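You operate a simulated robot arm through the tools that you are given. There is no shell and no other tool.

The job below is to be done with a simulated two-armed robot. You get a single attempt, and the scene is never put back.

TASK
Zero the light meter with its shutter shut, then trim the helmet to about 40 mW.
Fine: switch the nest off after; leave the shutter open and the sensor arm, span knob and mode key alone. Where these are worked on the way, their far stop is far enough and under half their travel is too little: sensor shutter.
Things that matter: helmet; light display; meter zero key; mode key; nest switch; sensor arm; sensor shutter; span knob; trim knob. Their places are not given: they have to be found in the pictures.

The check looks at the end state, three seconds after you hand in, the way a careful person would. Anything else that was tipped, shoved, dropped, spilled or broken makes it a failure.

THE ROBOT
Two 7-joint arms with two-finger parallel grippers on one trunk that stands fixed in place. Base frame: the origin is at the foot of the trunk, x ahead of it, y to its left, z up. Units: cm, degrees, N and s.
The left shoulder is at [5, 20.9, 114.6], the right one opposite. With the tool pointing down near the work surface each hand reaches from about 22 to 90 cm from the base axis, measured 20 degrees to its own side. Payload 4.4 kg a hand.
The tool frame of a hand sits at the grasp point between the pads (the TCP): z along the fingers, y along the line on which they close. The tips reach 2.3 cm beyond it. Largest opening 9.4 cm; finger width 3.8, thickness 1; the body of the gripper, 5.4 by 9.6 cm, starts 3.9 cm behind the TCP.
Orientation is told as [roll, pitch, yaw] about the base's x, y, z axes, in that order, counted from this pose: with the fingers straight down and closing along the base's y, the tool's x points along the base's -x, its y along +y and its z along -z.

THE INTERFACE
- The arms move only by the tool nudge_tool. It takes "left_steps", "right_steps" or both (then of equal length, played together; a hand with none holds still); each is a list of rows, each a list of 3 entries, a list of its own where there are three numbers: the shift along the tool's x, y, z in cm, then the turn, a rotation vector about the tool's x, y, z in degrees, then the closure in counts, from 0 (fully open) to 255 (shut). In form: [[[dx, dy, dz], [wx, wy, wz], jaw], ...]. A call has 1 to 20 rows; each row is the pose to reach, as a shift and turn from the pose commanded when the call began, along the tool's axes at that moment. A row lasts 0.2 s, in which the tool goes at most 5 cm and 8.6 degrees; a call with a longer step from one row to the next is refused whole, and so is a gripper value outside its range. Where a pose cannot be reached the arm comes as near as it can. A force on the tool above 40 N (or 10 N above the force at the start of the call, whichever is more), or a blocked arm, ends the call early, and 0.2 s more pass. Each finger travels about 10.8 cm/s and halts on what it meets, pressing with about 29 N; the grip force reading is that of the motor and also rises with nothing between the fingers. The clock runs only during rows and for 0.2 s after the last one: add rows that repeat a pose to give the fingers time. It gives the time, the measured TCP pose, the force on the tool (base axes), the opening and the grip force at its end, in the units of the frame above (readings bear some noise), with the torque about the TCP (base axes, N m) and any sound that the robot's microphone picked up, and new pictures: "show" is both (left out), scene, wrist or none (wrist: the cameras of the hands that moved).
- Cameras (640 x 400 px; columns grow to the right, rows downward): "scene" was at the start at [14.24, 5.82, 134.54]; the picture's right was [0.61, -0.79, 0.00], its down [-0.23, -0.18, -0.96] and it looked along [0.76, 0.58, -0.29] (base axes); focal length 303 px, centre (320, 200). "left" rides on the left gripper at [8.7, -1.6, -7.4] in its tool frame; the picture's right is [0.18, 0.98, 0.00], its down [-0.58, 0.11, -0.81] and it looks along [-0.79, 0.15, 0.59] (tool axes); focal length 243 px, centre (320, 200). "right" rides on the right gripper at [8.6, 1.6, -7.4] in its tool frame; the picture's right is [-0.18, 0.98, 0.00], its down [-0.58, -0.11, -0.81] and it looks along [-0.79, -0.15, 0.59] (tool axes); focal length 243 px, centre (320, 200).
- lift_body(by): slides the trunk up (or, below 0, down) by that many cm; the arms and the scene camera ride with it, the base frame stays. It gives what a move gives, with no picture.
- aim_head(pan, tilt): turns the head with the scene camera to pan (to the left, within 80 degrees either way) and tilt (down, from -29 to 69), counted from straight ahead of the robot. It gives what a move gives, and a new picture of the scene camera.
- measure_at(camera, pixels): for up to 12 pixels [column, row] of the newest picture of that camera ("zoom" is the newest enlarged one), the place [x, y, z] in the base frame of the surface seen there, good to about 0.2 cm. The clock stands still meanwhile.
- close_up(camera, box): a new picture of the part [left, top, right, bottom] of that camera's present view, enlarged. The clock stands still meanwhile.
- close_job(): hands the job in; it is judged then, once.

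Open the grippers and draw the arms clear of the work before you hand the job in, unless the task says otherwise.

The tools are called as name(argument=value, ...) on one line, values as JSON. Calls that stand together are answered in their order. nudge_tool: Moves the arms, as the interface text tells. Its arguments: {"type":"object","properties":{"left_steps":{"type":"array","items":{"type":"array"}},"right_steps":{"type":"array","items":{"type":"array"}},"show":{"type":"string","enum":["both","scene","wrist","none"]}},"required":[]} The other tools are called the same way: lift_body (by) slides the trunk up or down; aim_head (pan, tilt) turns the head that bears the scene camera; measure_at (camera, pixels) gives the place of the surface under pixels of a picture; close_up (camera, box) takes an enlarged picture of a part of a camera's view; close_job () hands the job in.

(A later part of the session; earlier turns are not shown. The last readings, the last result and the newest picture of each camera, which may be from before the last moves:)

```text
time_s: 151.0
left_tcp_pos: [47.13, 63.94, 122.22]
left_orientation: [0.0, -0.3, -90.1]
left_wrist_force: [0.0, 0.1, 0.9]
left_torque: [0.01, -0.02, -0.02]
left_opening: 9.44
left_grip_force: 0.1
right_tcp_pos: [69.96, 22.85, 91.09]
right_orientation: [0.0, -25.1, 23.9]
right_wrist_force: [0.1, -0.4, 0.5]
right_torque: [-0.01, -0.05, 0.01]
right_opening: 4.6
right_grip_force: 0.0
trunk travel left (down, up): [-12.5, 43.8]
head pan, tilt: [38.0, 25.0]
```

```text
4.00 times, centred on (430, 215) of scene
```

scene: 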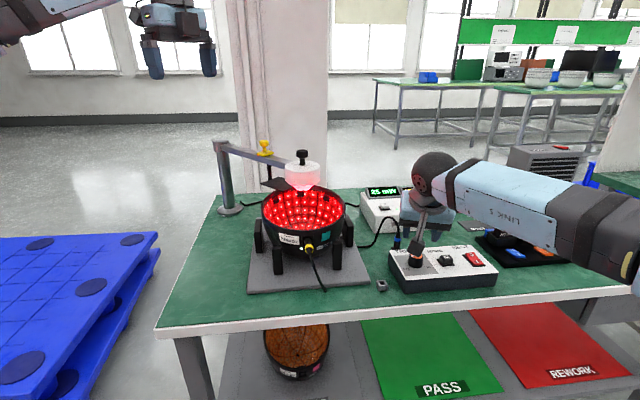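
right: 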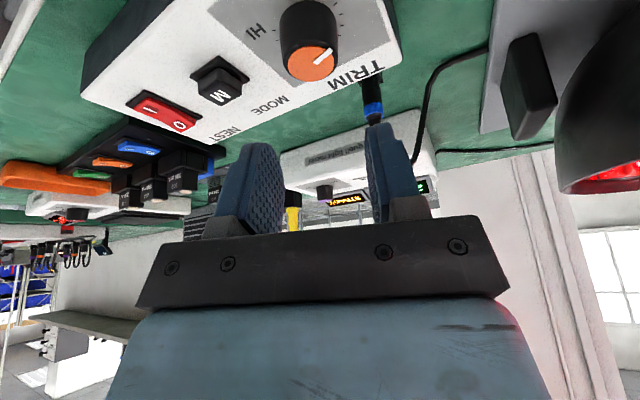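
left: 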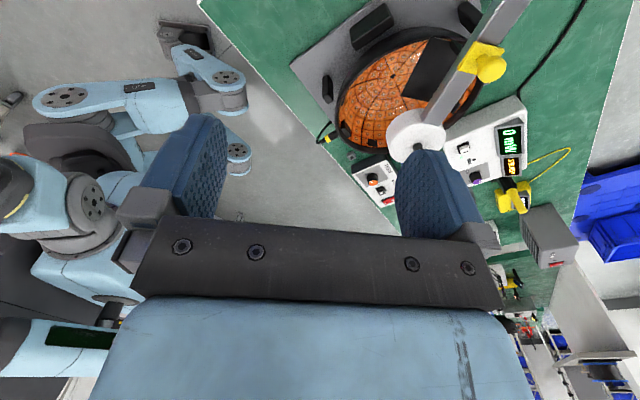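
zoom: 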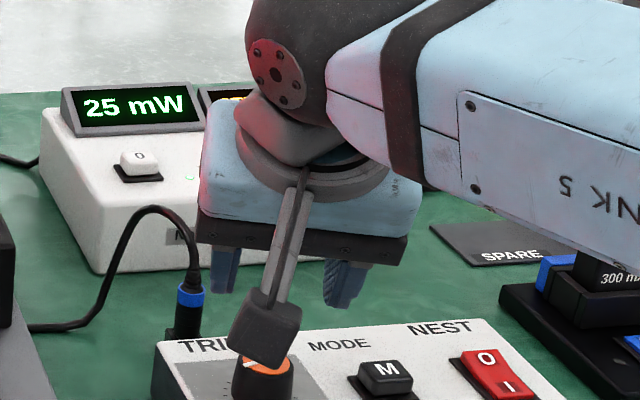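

The hand is centred over the knob (69.96, 22.85). I descend to TCP z≈85.4 and close gently on the knob.

nudge_tool(right_steps=[[[1, 0, 2.15], [0, 0, 0], 130], [[1.9, 0, 4.07], [0, 0, 0], 130], [[2.41, 0, 5.16], [0, 0, 0], 130], [[2.41, 0, 5.16], [0, 0, 0], 130], [[2.41, 0, 5.16], [0, 0, 0], 170], [[2.41, 0, 5.16], [0, 0, 0], 200], [[2.41, 0, 5.16], [0, 0, 0], 230], [[2.41, 0, 5.16], [0, 0, 0], 230]])

close_up(camera="scene", box=[350, 165, 510, 265])

```text
time_s: 152.8
left_tcp_pos: [47.19, 63.93, 122.16]
left_orientation: [-0.1, -0.2, -90.1]
left_wrist_force: [-0.8, 0.4, -0.2]
left_torque: [0.01, 0.01, -0.03]
left_opening: 9.44
left_grip_force: 0.0
right_tcp_pos: [70.29, 22.92, 85.46]
right_orientation: [0.0, -25.0, 24.1]
right_wrist_force: [-4.3, 3.3, -2.2]
right_torque: [0.4, -0.25, -0.02]
right_opening: 3.06
right_grip_force: 45.7
trunk travel left (down, up): [-12.5, 43.8]
head pan, tilt: [38.0, 25.0]
```

scene: 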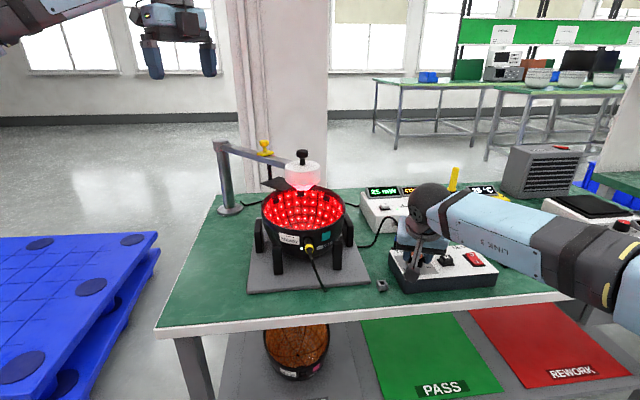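
right: 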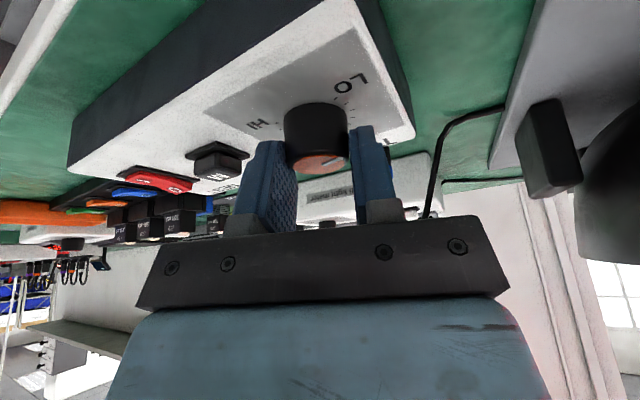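

```text
4.00 times, centred on (430, 215) of scene
```

zoom: 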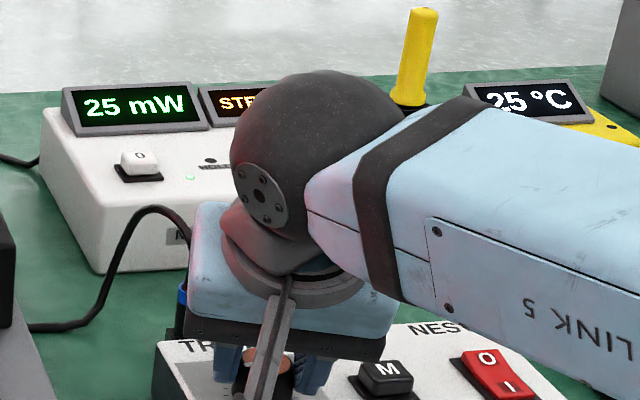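

The knob is held (opening 3.06) and the display reads 25 mW. I turn clockwise 16° about the vertical and read the display.

nudge_tool(right_steps=[[[0, 0, 0], [1.7, 0, 3.6], 230], [[0, 0, 0], [3.4, 0, 7.25], 230], [[0, 0, 0], [5.1, 0, 10.9], 230], [[0, 0, 0], [6.8, 0, 14.5], 230], [[0, 0, 0], [6.8, 0, 14.5], 230], [[0, 0, 0], [6.8, 0, 14.5], 230]], show="scene")

close_up(camera="scene", box=[350, 165, 510, 265])

```text
time_s: 154.2
left_tcp_pos: [47.02, 64.05, 122.23]
left_orientation: [-0.1, -0.3, -90.2]
left_wrist_force: [0.6, -0.7, 1.1]
left_torque: [-0.01, 0.0, 0.03]
left_opening: 9.42
left_grip_force: 0.0
right_tcp_pos: [70.34, 22.7, 85.3]
right_orientation: [0.0, -25.0, 8.0]
right_wrist_force: [-10.8, -0.9, -3.8]
right_torque: [-0.08, 0.68, 0.02]
right_opening: 3.07
right_grip_force: 44.9
trunk travel left (down, up): [-12.5, 43.8]
head pan, tilt: [38.0, 25.0]
```

scene: 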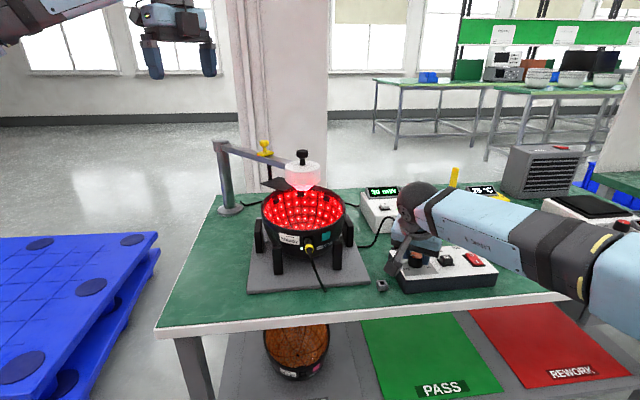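

```text
4.00 times, centred on (430, 215) of scene
```

zoom: 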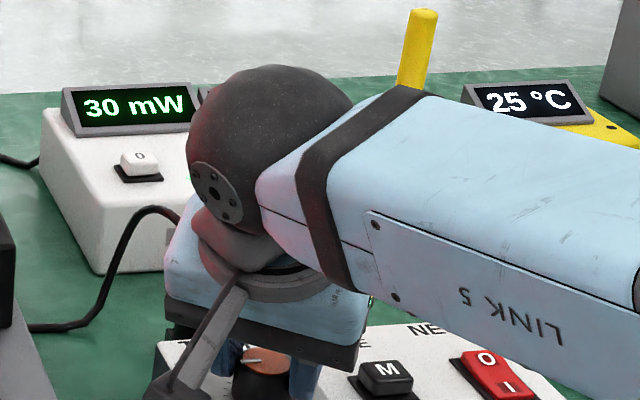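

It rose to 30 mW after 16°. I turn another 14° and read again.

nudge_tool(right_steps=[[[0, 0, 0], [1.7, 0, 3.6], 230], [[0, 0, 0], [3.4, 0, 7.25], 230], [[0, 0, 0], [5.1, 0, 10.9], 230], [[0, 0, 0], [5.9, 0, 12.7], 230], [[0, 0, 0], [5.9, 0, 12.7], 230], [[0, 0, 0], [5.9, 0, 12.7], 230], [[0, 0, 0], [5.9, 0, 12.7], 230], [[0, 0, 0], [5.9, 0, 12.7], 230]], show="scene")

close_up(camera="scene", box=[350, 165, 510, 265])

```text
time_s: 156.0
left_tcp_pos: [47.21, 63.97, 122.31]
left_orientation: [-0.1, -0.2, -90.2]
left_wrist_force: [0.2, 0.4, 0.7]
left_torque: [0.02, -0.01, 0.02]
left_opening: 9.39
left_grip_force: 0.0
right_tcp_pos: [70.25, 22.84, 85.41]
right_orientation: [-0.1, -25.0, -6.1]
right_wrist_force: [-16.9, -5.7, -9.3]
right_torque: [0.0, 0.37, 0.03]
right_opening: 3.06
right_grip_force: 45.2
trunk travel left (down, up): [-12.5, 43.8]
head pan, tilt: [38.0, 25.0]
```

scene: 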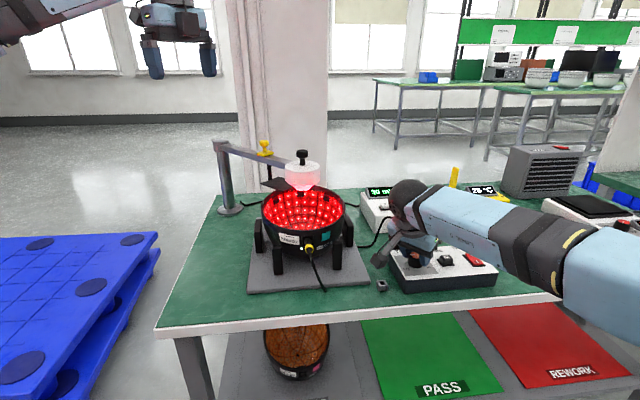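

```text
4.00 times, centred on (430, 215) of scene
```

zoom: 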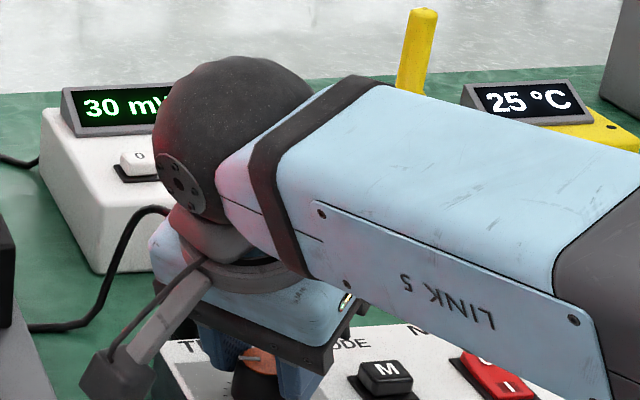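

Still 30 mW after 14° more, so the knob may have slipped or the display steps coarsely. I zoom in on the knob's pointer.

close_up(camera="scene", box=[396, 240, 436, 265])

close_up(camera="right", box=[230, 60, 430, 200])

```text
16.00 times, centred on (416, 252) of scene
```

zoom: 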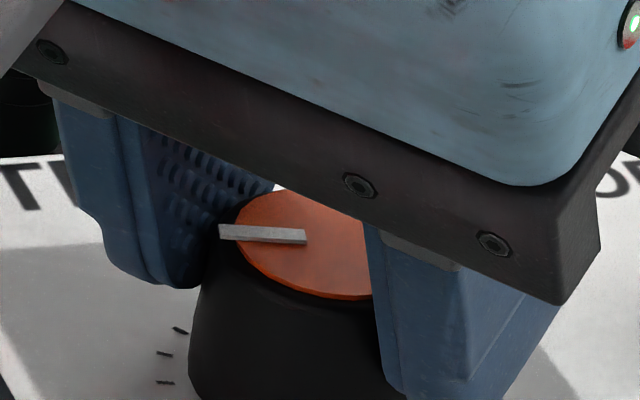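

```text
2.86 times, centred on (330, 130) of right
```

zoom: 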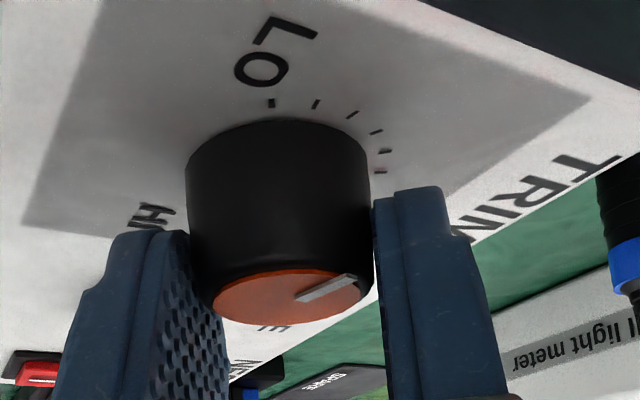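

The pointer turned somewhat. I measure its direction now, to compare after the next turn.

close_up(camera="scene", box=[396, 240, 436, 265])

measure_at(camera="zoom", pixels=[[230, 231], [300, 237], [260, 234], [320, 270], [340, 290], [300, 215], [260, 210]])

```text
16.00 times, centred on (416, 252) of scene
```

zoom: 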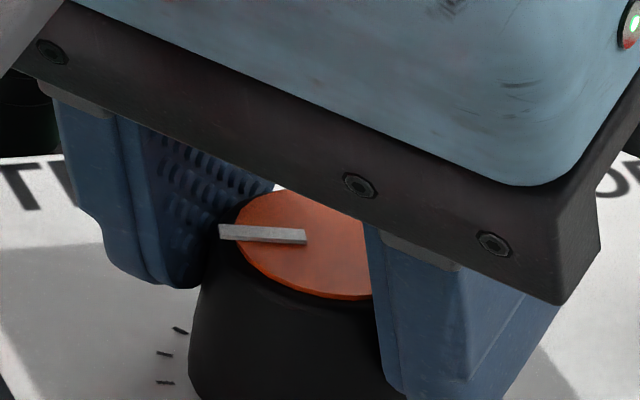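

```text
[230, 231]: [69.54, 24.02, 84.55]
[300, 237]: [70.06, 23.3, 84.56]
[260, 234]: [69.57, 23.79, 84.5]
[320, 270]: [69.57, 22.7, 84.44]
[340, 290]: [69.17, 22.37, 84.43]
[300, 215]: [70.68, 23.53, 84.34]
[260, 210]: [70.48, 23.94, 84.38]
```

The pointer turned from about 149° to 120° azimuth (29°, no slip), so the display has 5 mW steps and more turning is needed. I release, lift, turn the hand back 30° and grip the knob again.

nudge_tool(right_steps=[[[0, 0, 0], [0, 0, 0], 180], [[0, 0, 0], [0, 0, 0], 130], [[0, 0, 0], [0, 0, 0], 130], [[-0.7, 0, -1.5], [0, 0, 0], 130], [[-1.5, 0, -3.3], [0, 0, 0], 130], [[-1.5, 0, -3.3], [-3.2, 0, -6.8], 130], [[-1.5, 0, -3.3], [-6.4, 0, -13.6], 130], [[-1.5, 0, -3.3], [-9.5, 0, -20.4], 130], [[-1.5, 0, -3.3], [-12.7, 0, -27.2], 130], [[-1.5, 0, -3.3], [-12.7, 0, -27.2], 130], [[-0.6, 0, -1.6], [-12.7, 0, -27.2], 130], [[0.18, 0.03, -0.08], [-12.7, 0, -27.2], 130], [[0.18, 0.03, -0.08], [-12.7, 0, -27.2], 130], [[0.18, 0.03, -0.08], [-12.7, 0, -27.2], 180], [[0.18, 0.03, -0.08], [-12.7, 0, -27.2], 210], [[0.18, 0.03, -0.08], [-12.7, 0, -27.2], 230], [[0.18, 0.03, -0.08], [-12.7, 0, -27.2], 230]])

close_up(camera="scene", box=[350, 165, 510, 265])

```text
time_s: 159.6
left_tcp_pos: [47.22, 63.83, 122.16]
left_orientation: [-0.2, 0.0, -90.2]
left_wrist_force: [-0.5, 0.2, -0.5]
left_torque: [0.0, -0.01, -0.02]
left_opening: 9.38
left_grip_force: 0.0
right_tcp_pos: [70.19, 22.77, 85.46]
right_orientation: [0.0, -25.1, 24.0]
right_wrist_force: [2.1, -4.7, -0.5]
right_torque: [-0.13, -0.12, 0.01]
right_opening: 3.07
right_grip_force: 44.6
trunk travel left (down, up): [-12.5, 43.8]
head pan, tilt: [38.0, 25.0]
```

scene: 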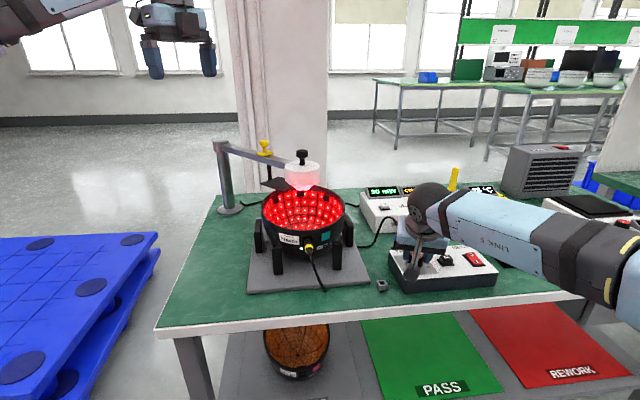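
right: 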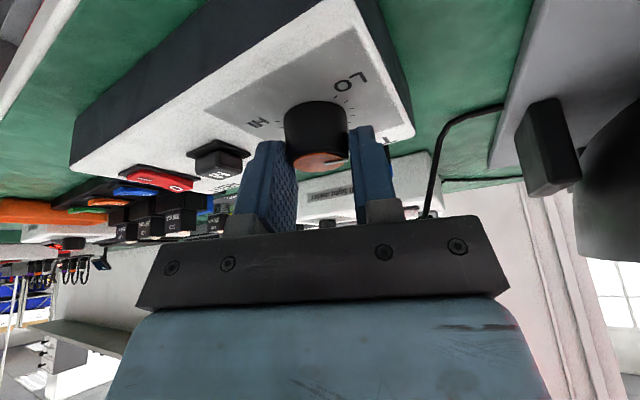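

```text
4.00 times, centred on (430, 215) of scene
```

zoom: 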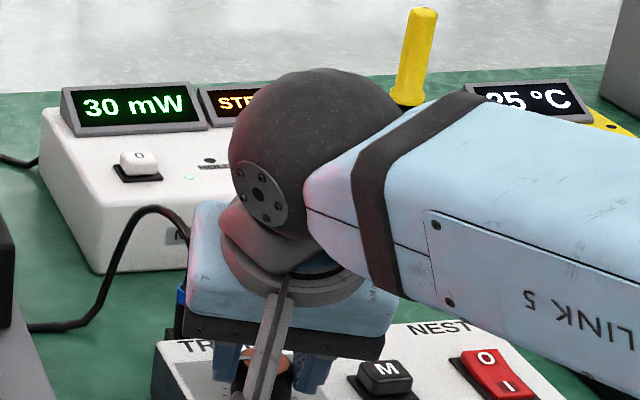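

Regripped, 30 mW. I turn clockwise 12° and read.

nudge_tool(right_steps=[[[0, 0, 0], [1.7, 0, 3.6], 230], [[0, 0, 0], [3.4, 0, 7.25], 230], [[0, 0, 0], [5.1, 0, 10.9], 230], [[0, 0, 0], [5.1, 0, 10.9], 230], [[0, 0, 0], [5.1, 0, 10.9], 230], [[0, 0, 0], [5.1, 0, 10.9], 230], [[0, 0, 0], [5.1, 0, 10.9], 230]], show="none")

close_up(camera="scene", box=[350, 165, 510, 265])

```text
time_s: 161.2
left_tcp_pos: [47.14, 63.8, 122.23]
left_orientation: [-0.2, -0.2, -90.1]
left_wrist_force: [1.3, -0.5, -0.4]
left_torque: [-0.03, 0.02, -0.02]
left_opening: 9.4
left_grip_force: 0.0
right_tcp_pos: [70.05, 22.82, 85.52]
right_orientation: [-0.1, -25.1, 12.0]
right_wrist_force: [13.7, -6.3, 5.6]
right_torque: [-0.13, -0.73, 0.0]
right_opening: 3.05
right_grip_force: 45.6
trunk travel left (down, up): [-12.5, 43.8]
head pan, tilt: [38.0, 25.0]
```

```text
4.00 times, centred on (430, 215) of scene
```

zoom: 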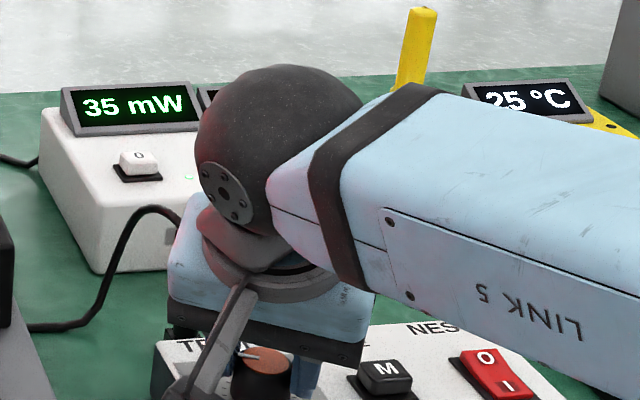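

35 mW after 41° in total. I turn another 14° with this grip and read.

nudge_tool(right_steps=[[[0, 0, 0], [1.7, 0, 3.6], 230], [[0, 0, 0], [3.4, 0, 7.25], 230], [[0, 0, 0], [5.1, 0, 10.9], 230], [[0, 0, 0], [5.9, 0, 12.7], 230], [[0, 0, 0], [5.9, 0, 12.7], 230], [[0, 0, 0], [5.9, 0, 12.7], 230], [[0, 0, 0], [5.9, 0, 12.7], 230]], show="none")

close_up(camera="scene", box=[350, 165, 510, 265])

```text
time_s: 162.8
left_tcp_pos: [47.13, 63.98, 122.21]
left_orientation: [-0.1, -0.2, -90.1]
left_wrist_force: [-0.1, 0.2, 0.0]
left_torque: [0.0, -0.02, -0.03]
left_opening: 9.4
left_grip_force: 0.1
right_tcp_pos: [69.98, 22.88, 85.29]
right_orientation: [0.0, -25.1, -2.1]
right_wrist_force: [25.8, 9.0, 24.0]
right_torque: [0.47, -0.64, 0.01]
right_opening: 3.05
right_grip_force: 44.4
trunk travel left (down, up): [-12.5, 43.8]
head pan, tilt: [38.0, 25.0]
```

```text
4.00 times, centred on (430, 215) of scene
```

zoom: 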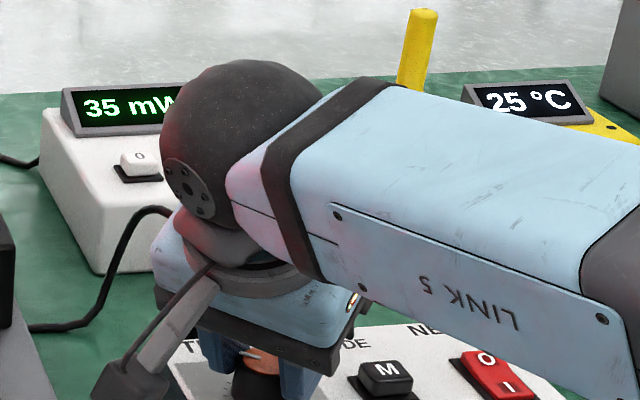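

35 mW at 55° in total, and the wrist load has grown to about 25 N. I regrip again from yaw 24.

nudge_tool(right_steps=[[[0, 0, 0], [0, 0, 0], 180], [[0, 0, 0], [0, 0, 0], 130], [[0, 0, 0], [0, 0, 0], 130], [[-0.7, 0, -1.5], [0, 0, 0], 130], [[-1.5, 0, -3.3], [0, 0, 0], 130], [[-1.5, 0, -3.3], [-2.8, 0, -5.9], 130], [[-1.5, 0, -3.3], [-5.5, 0, -11.8], 130], [[-1.5, 0, -3.3], [-8.3, 0, -17.7], 130], [[-1.5, 0, -3.3], [-11, 0, -23.6], 130], [[-1.5, 0, -3.3], [-11, 0, -23.6], 130], [[-0.8, 0, -1.6], [-11, 0, -23.6], 130], [[-0.22, -0.02, -0.07], [-11, 0, -23.6], 130], [[-0.22, -0.02, -0.07], [-11, 0, -23.6], 130], [[-0.22, -0.02, -0.07], [-11, 0, -23.6], 180], [[-0.22, -0.02, -0.07], [-11, 0, -23.6], 210], [[-0.22, -0.02, -0.07], [-11, 0, -23.6], 230], [[-0.22, -0.02, -0.07], [-11, 0, -23.6], 230]], show="wrist")

close_up(camera="scene", box=[350, 165, 510, 265])

```text
time_s: 166.4
left_tcp_pos: [47.2, 63.92, 122.21]
left_orientation: [-0.2, -0.2, -90.1]
left_wrist_force: [-0.6, -0.4, -0.1]
left_torque: [0.0, 0.0, -0.02]
left_opening: 9.42
left_grip_force: 0.1
right_tcp_pos: [70.03, 22.95, 85.48]
right_orientation: [0.0, -25.1, 24.0]
right_wrist_force: [3.3, -3.8, 1.5]
right_torque: [-0.09, -0.28, 0.01]
right_opening: 3.07
right_grip_force: 45.4
trunk travel left (down, up): [-12.5, 43.8]
head pan, tilt: [38.0, 25.0]
```

right: 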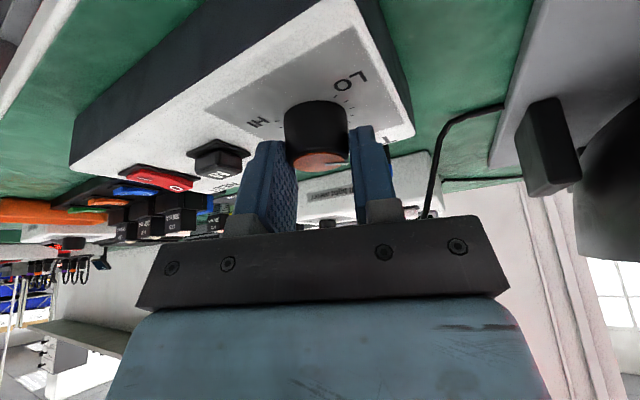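

```text
4.00 times, centred on (430, 215) of scene
```

zoom: 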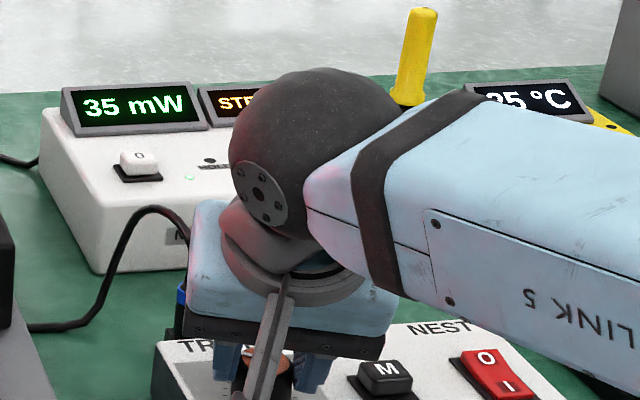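

Regripped at 35 mW. I turn clockwise 6° and read, to find where the reading changes to 40.

nudge_tool(right_steps=[[[0, 0, 0], [1.3, 0, 2.7], 230], [[0, 0, 0], [2.5, 0, 5.4], 230], [[0, 0, 0], [2.5, 0, 5.4], 230], [[0, 0, 0], [2.5, 0, 5.4], 230], [[0, 0, 0], [2.5, 0, 5.4], 230]], show="none")

close_up(camera="scene", box=[350, 165, 510, 265])

```text
time_s: 167.6
left_tcp_pos: [47.15, 63.81, 122.24]
left_orientation: [-0.1, 0.0, -90.2]
left_wrist_force: [0.0, 0.5, -0.1]
left_torque: [-0.03, 0.0, -0.01]
left_opening: 9.41
left_grip_force: 0.1
right_tcp_pos: [70.04, 22.85, 85.38]
right_orientation: [0.0, -25.0, 18.0]
right_wrist_force: [2.1, -9.4, 0.5]
right_torque: [-0.39, 0.4, -0.03]
right_opening: 3.07
right_grip_force: 45.1
trunk travel left (down, up): [-12.5, 43.8]
head pan, tilt: [38.0, 25.0]
```

```text
4.00 times, centred on (430, 215) of scene
```

zoom: 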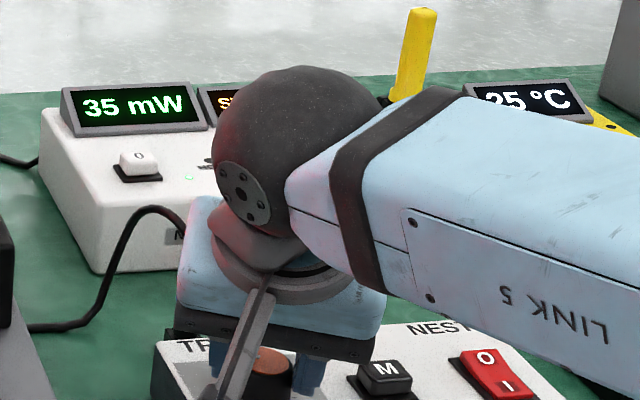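

Still 35 mW at 61°. I turn another 6°.

nudge_tool(right_steps=[[[0, 0, 0], [1.3, 0, 2.7], 230], [[0, 0, 0], [2.5, 0, 5.4], 230], [[0, 0, 0], [2.5, 0, 5.4], 230], [[0, 0, 0], [2.5, 0, 5.4], 230], [[0, 0, 0], [2.5, 0, 5.4], 230]], show="none")

close_up(camera="scene", box=[350, 165, 510, 265])

```text
time_s: 168.8
left_tcp_pos: [46.97, 63.88, 122.35]
left_orientation: [-0.1, -0.1, -90.2]
left_wrist_force: [0.3, 0.3, 1.1]
left_torque: [0.02, 0.04, -0.02]
left_opening: 9.41
left_grip_force: 0.0
right_tcp_pos: [70.1, 22.84, 85.48]
right_orientation: [0.1, -25.0, 12.1]
right_wrist_force: [-9.4, -14.7, -0.5]
right_torque: [-0.48, 0.57, -0.03]
right_opening: 3.05
right_grip_force: 45.2
trunk travel left (down, up): [-12.5, 43.8]
head pan, tilt: [38.0, 25.0]
```

```text
4.00 times, centred on (430, 215) of scene
```

zoom: 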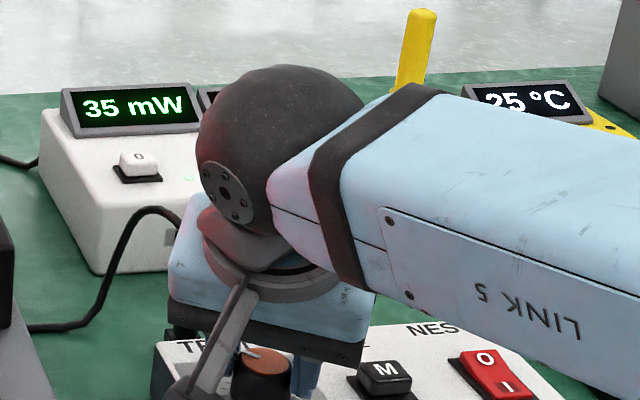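

Still 35 at 67° commanded. I check the pointer's real direction.

close_up(camera="scene", box=[396, 240, 436, 265])

```text
16.00 times, centred on (416, 252) of scene
```

zoom: 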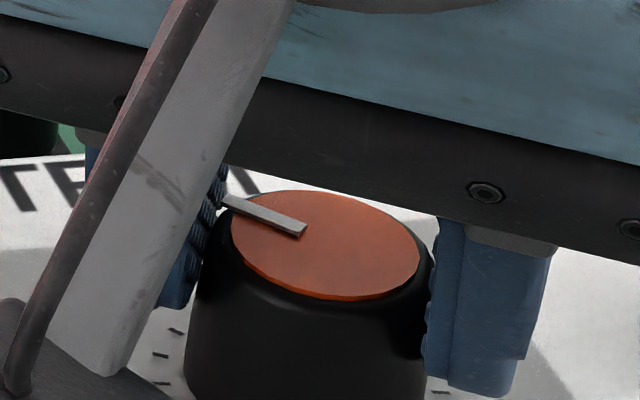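

The pointer is at about 89°, so it is turning; roughly 24° per 5 mW. I turn another 7°.

nudge_tool(right_steps=[[[0, 0, 0], [1.5, 0, 3.2], 230], [[0, 0, 0], [3, 0, 6.4], 230], [[0, 0, 0], [3, 0, 6.4], 230], [[0, 0, 0], [3, 0, 6.4], 230], [[0, 0, 0], [3, 0, 6.4], 230]], show="none")

close_up(camera="scene", box=[350, 165, 510, 265])

```text
time_s: 170.0
left_tcp_pos: [47.1, 63.78, 122.18]
left_orientation: [0.0, -0.1, -90.2]
left_wrist_force: [0.9, 0.4, 0.1]
left_torque: [0.02, 0.0, 0.0]
left_opening: 9.39
left_grip_force: 0.1
right_tcp_pos: [70.18, 22.78, 85.48]
right_orientation: [0.1, -25.1, 5.0]
right_wrist_force: [-5.5, -6.4, -0.4]
right_torque: [-0.09, 0.51, 0.02]
right_opening: 3.04
right_grip_force: 45.4
trunk travel left (down, up): [-12.5, 43.8]
head pan, tilt: [38.0, 25.0]
```

```text
4.00 times, centred on (430, 215) of scene
```

zoom: 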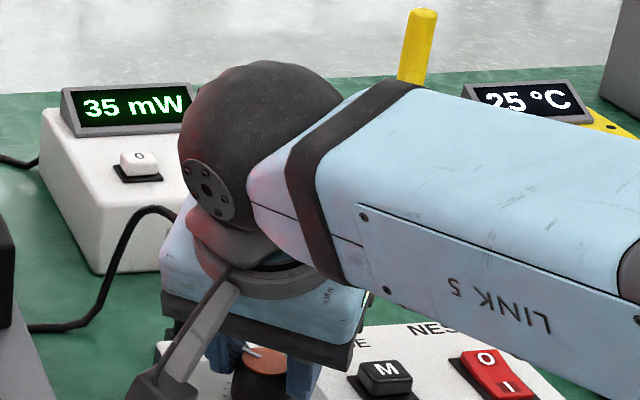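

Still 35 mW. I turn 7° more and wait a little longer for the display to settle.

nudge_tool(right_steps=[[[0, 0, 0], [1.5, 0, 3.2], 230], [[0, 0, 0], [3, 0, 6.4], 230], [[0, 0, 0], [3, 0, 6.4], 230], [[0, 0, 0], [3, 0, 6.4], 230], [[0, 0, 0], [3, 0, 6.4], 230], [[0, 0, 0], [3, 0, 6.4], 230], [[0, 0, 0], [3, 0, 6.4], 230], [[0, 0, 0], [3, 0, 6.4], 230]], show="none")

close_up(camera="scene", box=[350, 165, 510, 265])

close_up(camera="scene", box=[396, 240, 436, 265])

```text
time_s: 171.8
left_tcp_pos: [47.22, 63.93, 122.29]
left_orientation: [-0.2, -0.1, -90.2]
left_wrist_force: [0.2, 0.0, -0.3]
left_torque: [-0.04, 0.01, 0.03]
left_opening: 9.4
left_grip_force: 0.1
right_tcp_pos: [70.28, 22.98, 85.51]
right_orientation: [0.2, -25.0, -2.0]
right_wrist_force: [-18.8, -19.7, -8.5]
right_torque: [-0.5, 0.57, -0.04]
right_opening: 3.06
right_grip_force: 44.9
trunk travel left (down, up): [-12.5, 43.8]
head pan, tilt: [38.0, 25.0]
```

```text
4.00 times, centred on (430, 215) of scene
```

zoom: 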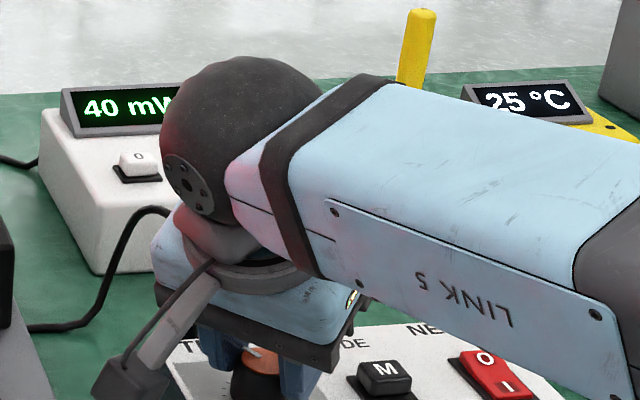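

```text
16.00 times, centred on (416, 252) of scene
```

zoom: 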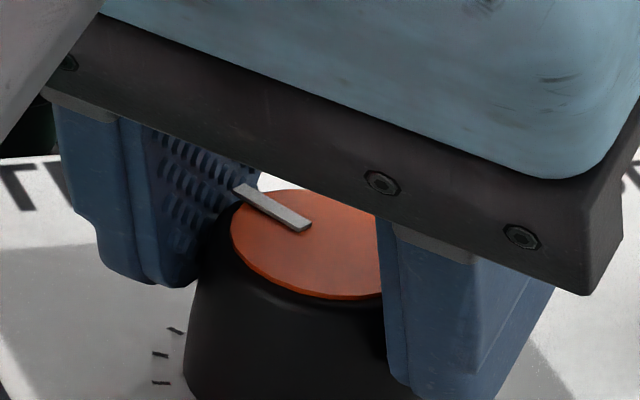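

The display now shows 40 mW, just past the change from 35, so I want roughly 14° more to sit in the middle of the 40 step. I regrip first.

nudge_tool(right_steps=[[[0, 0, 0], [0, 0, 0], 180], [[0, 0, 0], [0, 0, 0], 130], [[0, 0, 0], [0, 0, 0], 130], [[-0.7, 0, -1.5], [0, 0, 0], 130], [[-1.5, 0, -3.3], [0, 0, 0], 130], [[-1.5, 0, -3.3], [-2.8, 0, -5.9], 130], [[-1.5, 0, -3.3], [-5.5, 0, -11.8], 130], [[-1.5, 0, -3.3], [-8.3, 0, -17.7], 130], [[-1.5, 0, -3.3], [-11, 0, -23.6], 130], [[-1.5, 0, -3.3], [-11, 0, -23.6], 130], [[-0.7, -0.1, -1.6], [-11, 0, -23.6], 130], [[0.16, -0.14, -0.08], [-11, 0, -23.6], 130], [[0.16, -0.14, -0.08], [-11, 0, -23.6], 130], [[0.16, -0.14, -0.08], [-11, 0, -23.6], 180], [[0.16, -0.14, -0.08], [-11, 0, -23.6], 210], [[0.16, -0.14, -0.08], [-11, 0, -23.6], 230], [[0.16, -0.14, -0.08], [-11, 0, -23.6], 230]], show="none")

close_up(camera="scene", box=[350, 165, 510, 265])

```text
time_s: 175.4
left_tcp_pos: [47.08, 63.99, 122.25]
left_orientation: [-0.1, -0.1, -90.2]
left_wrist_force: [-0.7, -0.3, 0.4]
left_torque: [0.0, -0.02, 0.02]
left_opening: 9.4
left_grip_force: 0.1
right_tcp_pos: [69.76, 22.68, 85.61]
right_orientation: [0.0, -25.0, 24.0]
right_wrist_force: [-2.4, 2.9, -1.6]
right_torque: [0.24, -0.31, 0.01]
right_opening: 3.03
right_grip_force: 45.5
trunk travel left (down, up): [-12.5, 43.8]
head pan, tilt: [38.0, 25.0]
```

```text
4.00 times, centred on (430, 215) of scene
```

zoom: 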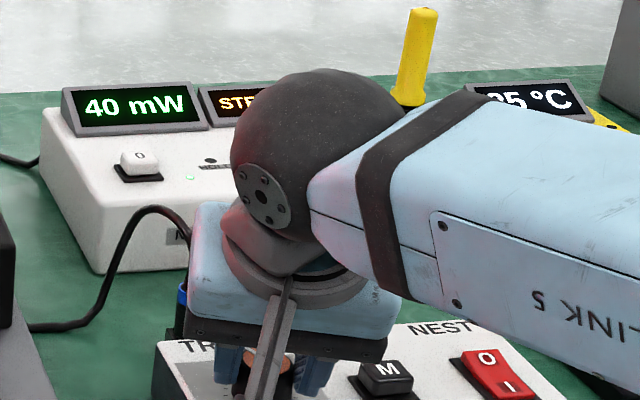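

Regripped at 40 mW. I turn 7° clockwise and read.

nudge_tool(right_steps=[[[0, 0, 0], [1.5, 0, 3.2], 230], [[0, 0, 0], [3, 0, 6.4], 230], [[0, 0, 0], [3, 0, 6.4], 230], [[0, 0, 0], [3, 0, 6.4], 230], [[0, 0, 0], [3, 0, 6.4], 230], [[0, 0, 0], [3, 0, 6.4], 230], [[0, 0, 0], [3, 0, 6.4], 230]], show="none")

close_up(camera="scene", box=[350, 165, 510, 265])

close_up(camera="scene", box=[396, 240, 436, 265])

```text
time_s: 177.0
left_tcp_pos: [47.23, 64.01, 122.29]
left_orientation: [-0.1, -0.3, -90.2]
left_wrist_force: [-0.2, 0.8, -0.2]
left_torque: [0.06, 0.01, -0.01]
left_opening: 9.42
left_grip_force: 0.1
right_tcp_pos: [69.76, 22.77, 85.56]
right_orientation: [0.1, -24.9, 16.9]
right_wrist_force: [-15.0, 1.2, -9.8]
right_torque: [-0.13, 0.53, 0.07]
right_opening: 3.06
right_grip_force: 45.4
trunk travel left (down, up): [-12.5, 43.8]
head pan, tilt: [38.0, 25.0]
```

```text
4.00 times, centred on (430, 215) of scene
```

zoom: 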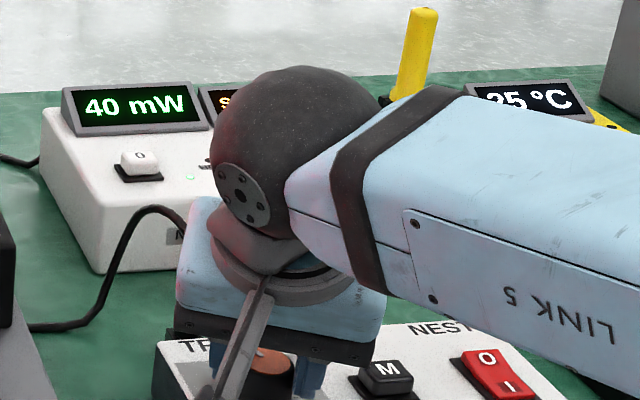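

```text
16.00 times, centred on (416, 252) of scene
```

zoom: 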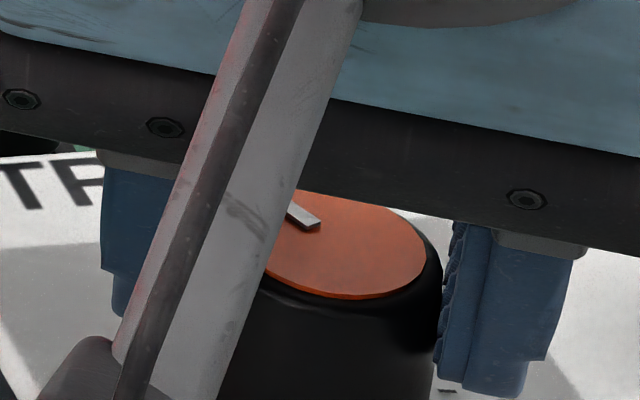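

Still 40 mW at 88°. One more 7° turn brings it near the middle of the 40 step.

nudge_tool(right_steps=[[[0, 0, 0], [1.5, 0, 3.2], 230], [[0, 0, 0], [3, 0, 6.4], 230], [[0, 0, 0], [3, 0, 6.4], 230], [[0, 0, 0], [3, 0, 6.4], 230], [[0, 0, 0], [3, 0, 6.4], 230], [[0, 0, 0], [3, 0, 6.4], 230], [[0, 0, 0], [3, 0, 6.4], 230]], show="none")

close_up(camera="scene", box=[350, 165, 510, 265])

close_up(camera="scene", box=[396, 240, 436, 265])

```text
time_s: 178.6
left_tcp_pos: [47.01, 64.02, 122.23]
left_orientation: [-0.1, -0.2, -90.1]
left_wrist_force: [0.9, -1.2, -0.7]
left_torque: [-0.03, 0.03, 0.01]
left_opening: 9.4
left_grip_force: 0.0
right_tcp_pos: [69.78, 22.77, 85.65]
right_orientation: [0.0, -24.9, 9.9]
right_wrist_force: [-28.5, 2.5, -10.5]
right_torque: [-0.05, 0.92, 0.0]
right_opening: 3.06
right_grip_force: 44.2
trunk travel left (down, up): [-12.5, 43.8]
head pan, tilt: [38.0, 25.0]
```

```text
4.00 times, centred on (430, 215) of scene
```

zoom: 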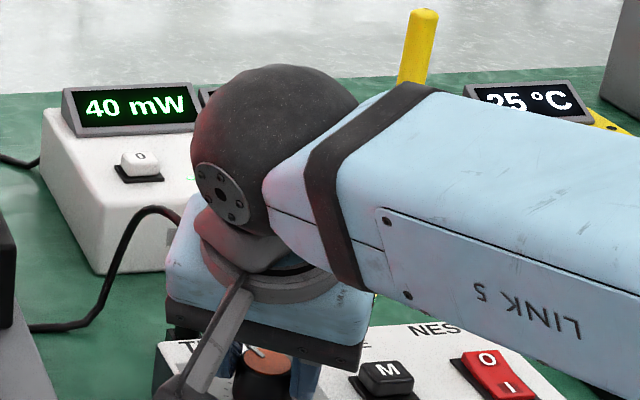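

```text
16.00 times, centred on (416, 252) of scene
```

zoom: 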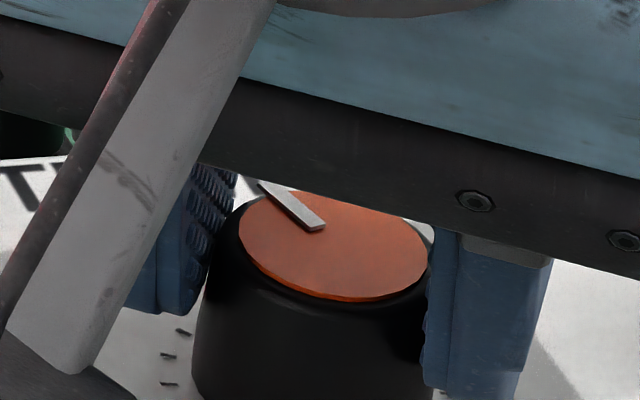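

The pointer is at about 68°, in the middle of the 40 mW step, and the display reads 40 mW. I release the knob and lift straight up.

nudge_tool(right_steps=[[[0, 0, 0], [0, 0, 0], 180], [[0, 0, 0], [0, 0, 0], 130], [[0, 0, 0], [0, 0, 0], 130], [[-0.7, 0, -1.5], [0, 0, 0], 130], [[-1.7, 0, -3.6], [0, 0, 0], 130], [[-3, 0, -6.4], [0, 0, 0], 130], [[-3, 0, -8], [0, 0, 0], 130], [[-3, 0, -8], [0, 0, 0], 130]])

close_up(camera="scene", box=[350, 165, 510, 265])

close_up(camera="right", box=[60, 0, 460, 200])

```text
time_s: 180.4
left_tcp_pos: [47.3, 63.96, 122.21]
left_orientation: [-0.1, -0.2, -90.3]
left_wrist_force: [-0.5, 0.0, -0.4]
left_torque: [0.0, -0.01, -0.02]
left_opening: 9.39
left_grip_force: 0.0
right_tcp_pos: [69.42, 22.63, 94.27]
right_orientation: [0.1, -25.0, 9.9]
right_wrist_force: [-0.1, -0.2, -0.3]
right_torque: [0.02, 0.02, 0.01]
right_opening: 4.62
right_grip_force: 0.1
trunk travel left (down, up): [-12.5, 43.8]
head pan, tilt: [38.0, 25.0]
```

scene: 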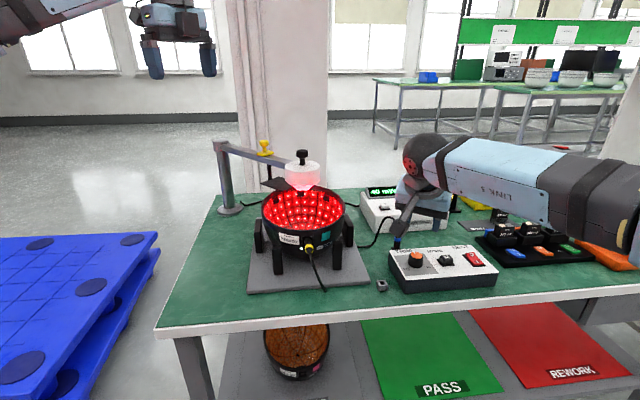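
right: 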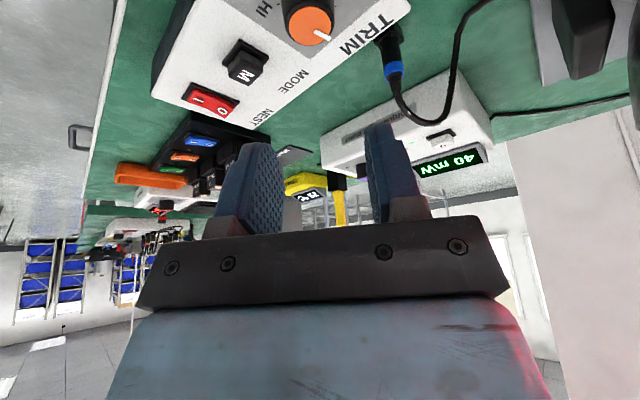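

```text
4.00 times, centred on (430, 215) of scene
```

zoom: 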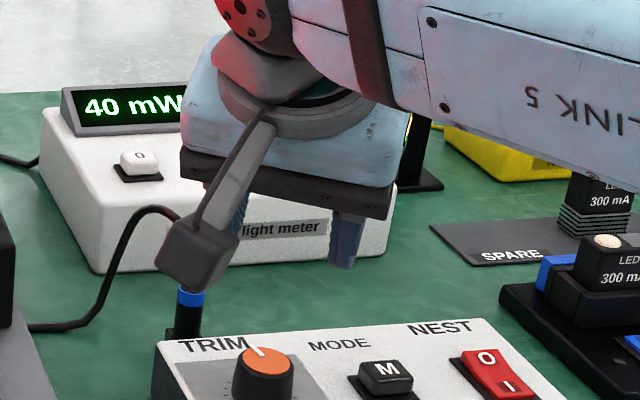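

```text
1.60 times, centred on (260, 100) of right
```

zoom: 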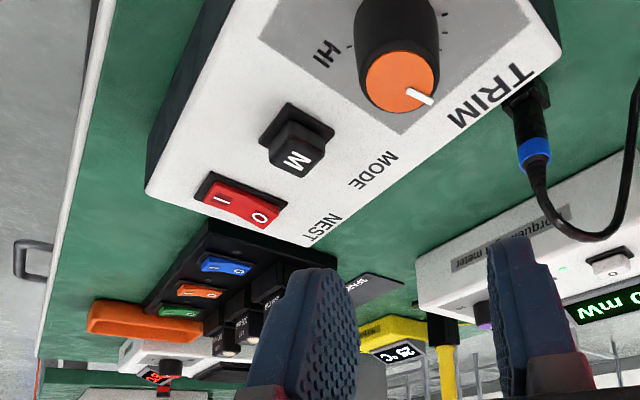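

The reading stays at 40 mW. I measure the rocker's now-raised O end.

close_up(camera="scene", box=[454, 240, 494, 265])

measure_at(camera="zoom", pixels=[[300, 270], [270, 240], [330, 230], [300, 215], [250, 200], [330, 300], [380, 330], [280, 185]])

```text
16.00 times, centred on (474, 252) of scene
```

zoom: 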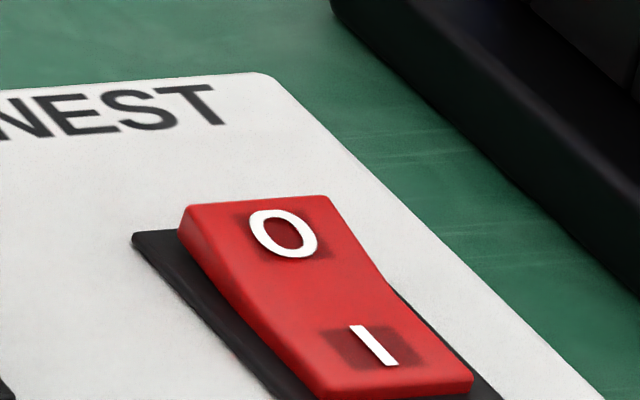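

```text
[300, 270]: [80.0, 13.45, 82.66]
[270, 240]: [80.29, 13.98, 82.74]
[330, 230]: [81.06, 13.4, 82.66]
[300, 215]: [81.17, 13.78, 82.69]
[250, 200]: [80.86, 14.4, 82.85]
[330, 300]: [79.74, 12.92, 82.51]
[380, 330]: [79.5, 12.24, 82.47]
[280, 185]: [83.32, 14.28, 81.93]
```

Press point for O is about (80.9, 14.1, 82.75). I close the jaws and move high over to (74, 11, 98), turning back to yaw 24.

nudge_tool(right_steps=[[[-0.5, -1, -2.5], [0, 0, 0], 130], [[-1.3, -3.5, -2.5], [-1.5, 0, -3.2], 180], [[-2.1, -6.4, -2.4], [-3, 0, -6.3], 230], [[-2.9, -9.3, -2.3], [-4.4, 0, -9.5], 255], [[-3.86, -12.2, -2.28], [-5.9, 0, -12.7], 255], [[-3.86, -12.2, -2.28], [-5.9, 0, -12.7], 255]], show="none")

```text
time_s: 181.8
left_tcp_pos: [47.2, 63.96, 122.12]
left_orientation: [0.0, -0.2, -90.2]
left_wrist_force: [0.0, 0.5, -0.2]
left_torque: [0.01, 0.01, -0.02]
left_opening: 9.41
left_grip_force: 0.1
right_tcp_pos: [73.72, 11.23, 97.8]
right_orientation: [0.0, -25.0, 23.9]
right_wrist_force: [0.1, -0.4, 0.1]
right_torque: [-0.01, 0.0, 0.02]
right_opening: 0.0
right_grip_force: 29.3
trunk travel left (down, up): [-12.5, 43.8]
head pan, tilt: [38.0, 25.0]
```

Now to about 4 cm above the O end, with 5° more tilt.

nudge_tool(right_steps=[[[-1.5, -0.1, 2.5], [0, -1.5, 0], 255], [[-2.8, -0.2, 5.2], [0, -3, 0], 255], [[-3.6, -0.3, 8], [0, -4, 0], 255], [[-4.04, -0.3, 10.8], [0, -5, 0], 255], [[-4.04, -0.3, 10.8], [0, -5, 0], 255]])

```text
time_s: 183.0
left_tcp_pos: [47.17, 63.9, 122.23]
left_orientation: [0.1, -0.2, -90.3]
left_wrist_force: [-0.7, -0.7, 0.0]
left_torque: [0.02, 0.01, 0.0]
left_opening: 9.4
left_grip_force: 0.1
right_tcp_pos: [81.57, 14.06, 89.65]
right_orientation: [-0.1, -30.1, 23.8]
right_wrist_force: [0.7, -0.9, 0.1]
right_torque: [0.01, 0.02, -0.02]
right_opening: 0.01
right_grip_force: 29.2
trunk travel left (down, up): [-12.5, 43.8]
head pan, tilt: [38.0, 25.0]
```

scene: 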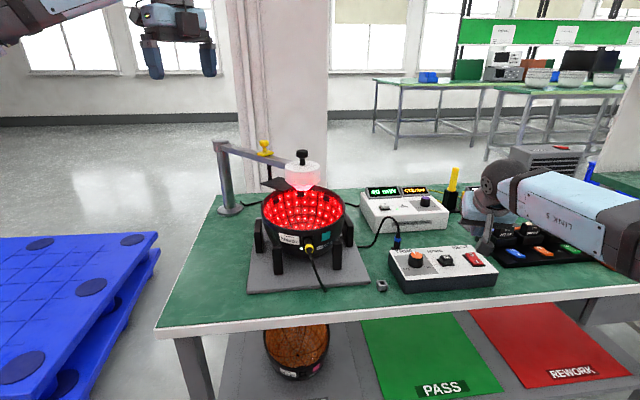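
right: 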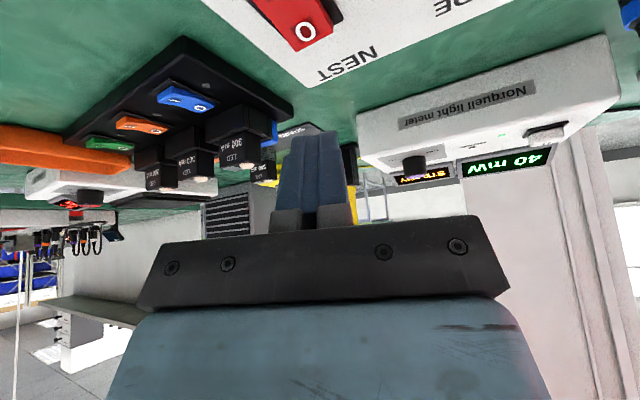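

The hand is above the O end and the display still shows 40 mW, STEADY. I press O down slowly.

nudge_tool(right_steps=[[[1, 0, 1.73], [0, 0, 0], 255], [[1.75, 0, 3.03], [0, 0, 0], 255], [[2, 0, 3.46], [0, 0, 0], 255], [[2.15, 0, 3.72], [0, 0, 0], 255], [[2.3, 0, 3.98], [0, 0, 0], 255], [[2.4, 0, 4.16], [0, 0, 0], 255]])

```text
time_s: 184.4
left_tcp_pos: [46.82, 63.85, 122.45]
left_orientation: [0.1, -0.1, -90.2]
left_wrist_force: [-0.1, 1.3, -0.2]
left_torque: [-0.04, 0.01, -0.02]
left_opening: 9.4
left_grip_force: 0.0
right_tcp_pos: [81.55, 13.89, 85.42]
right_orientation: [-0.1, -30.6, 23.9]
right_wrist_force: [16.6, 5.5, 32.8]
right_torque: [-0.01, -0.4, 0.1]
right_opening: 0.0
right_grip_force: 29.3
trunk travel left (down, up): [-12.5, 43.8]
head pan, tilt: [38.0, 25.0]
```

scene: 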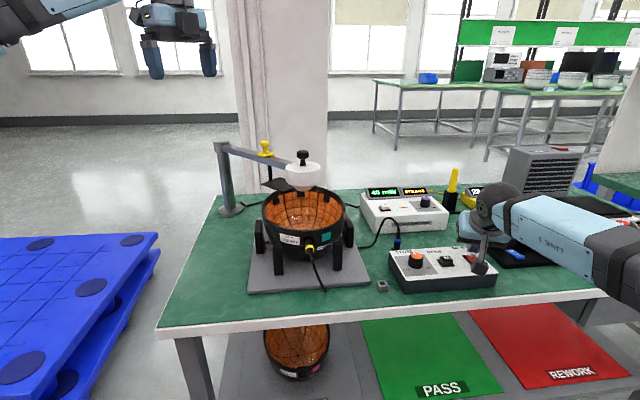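
right: 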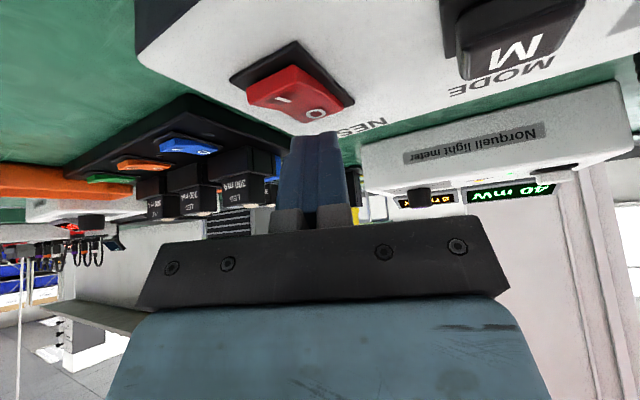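

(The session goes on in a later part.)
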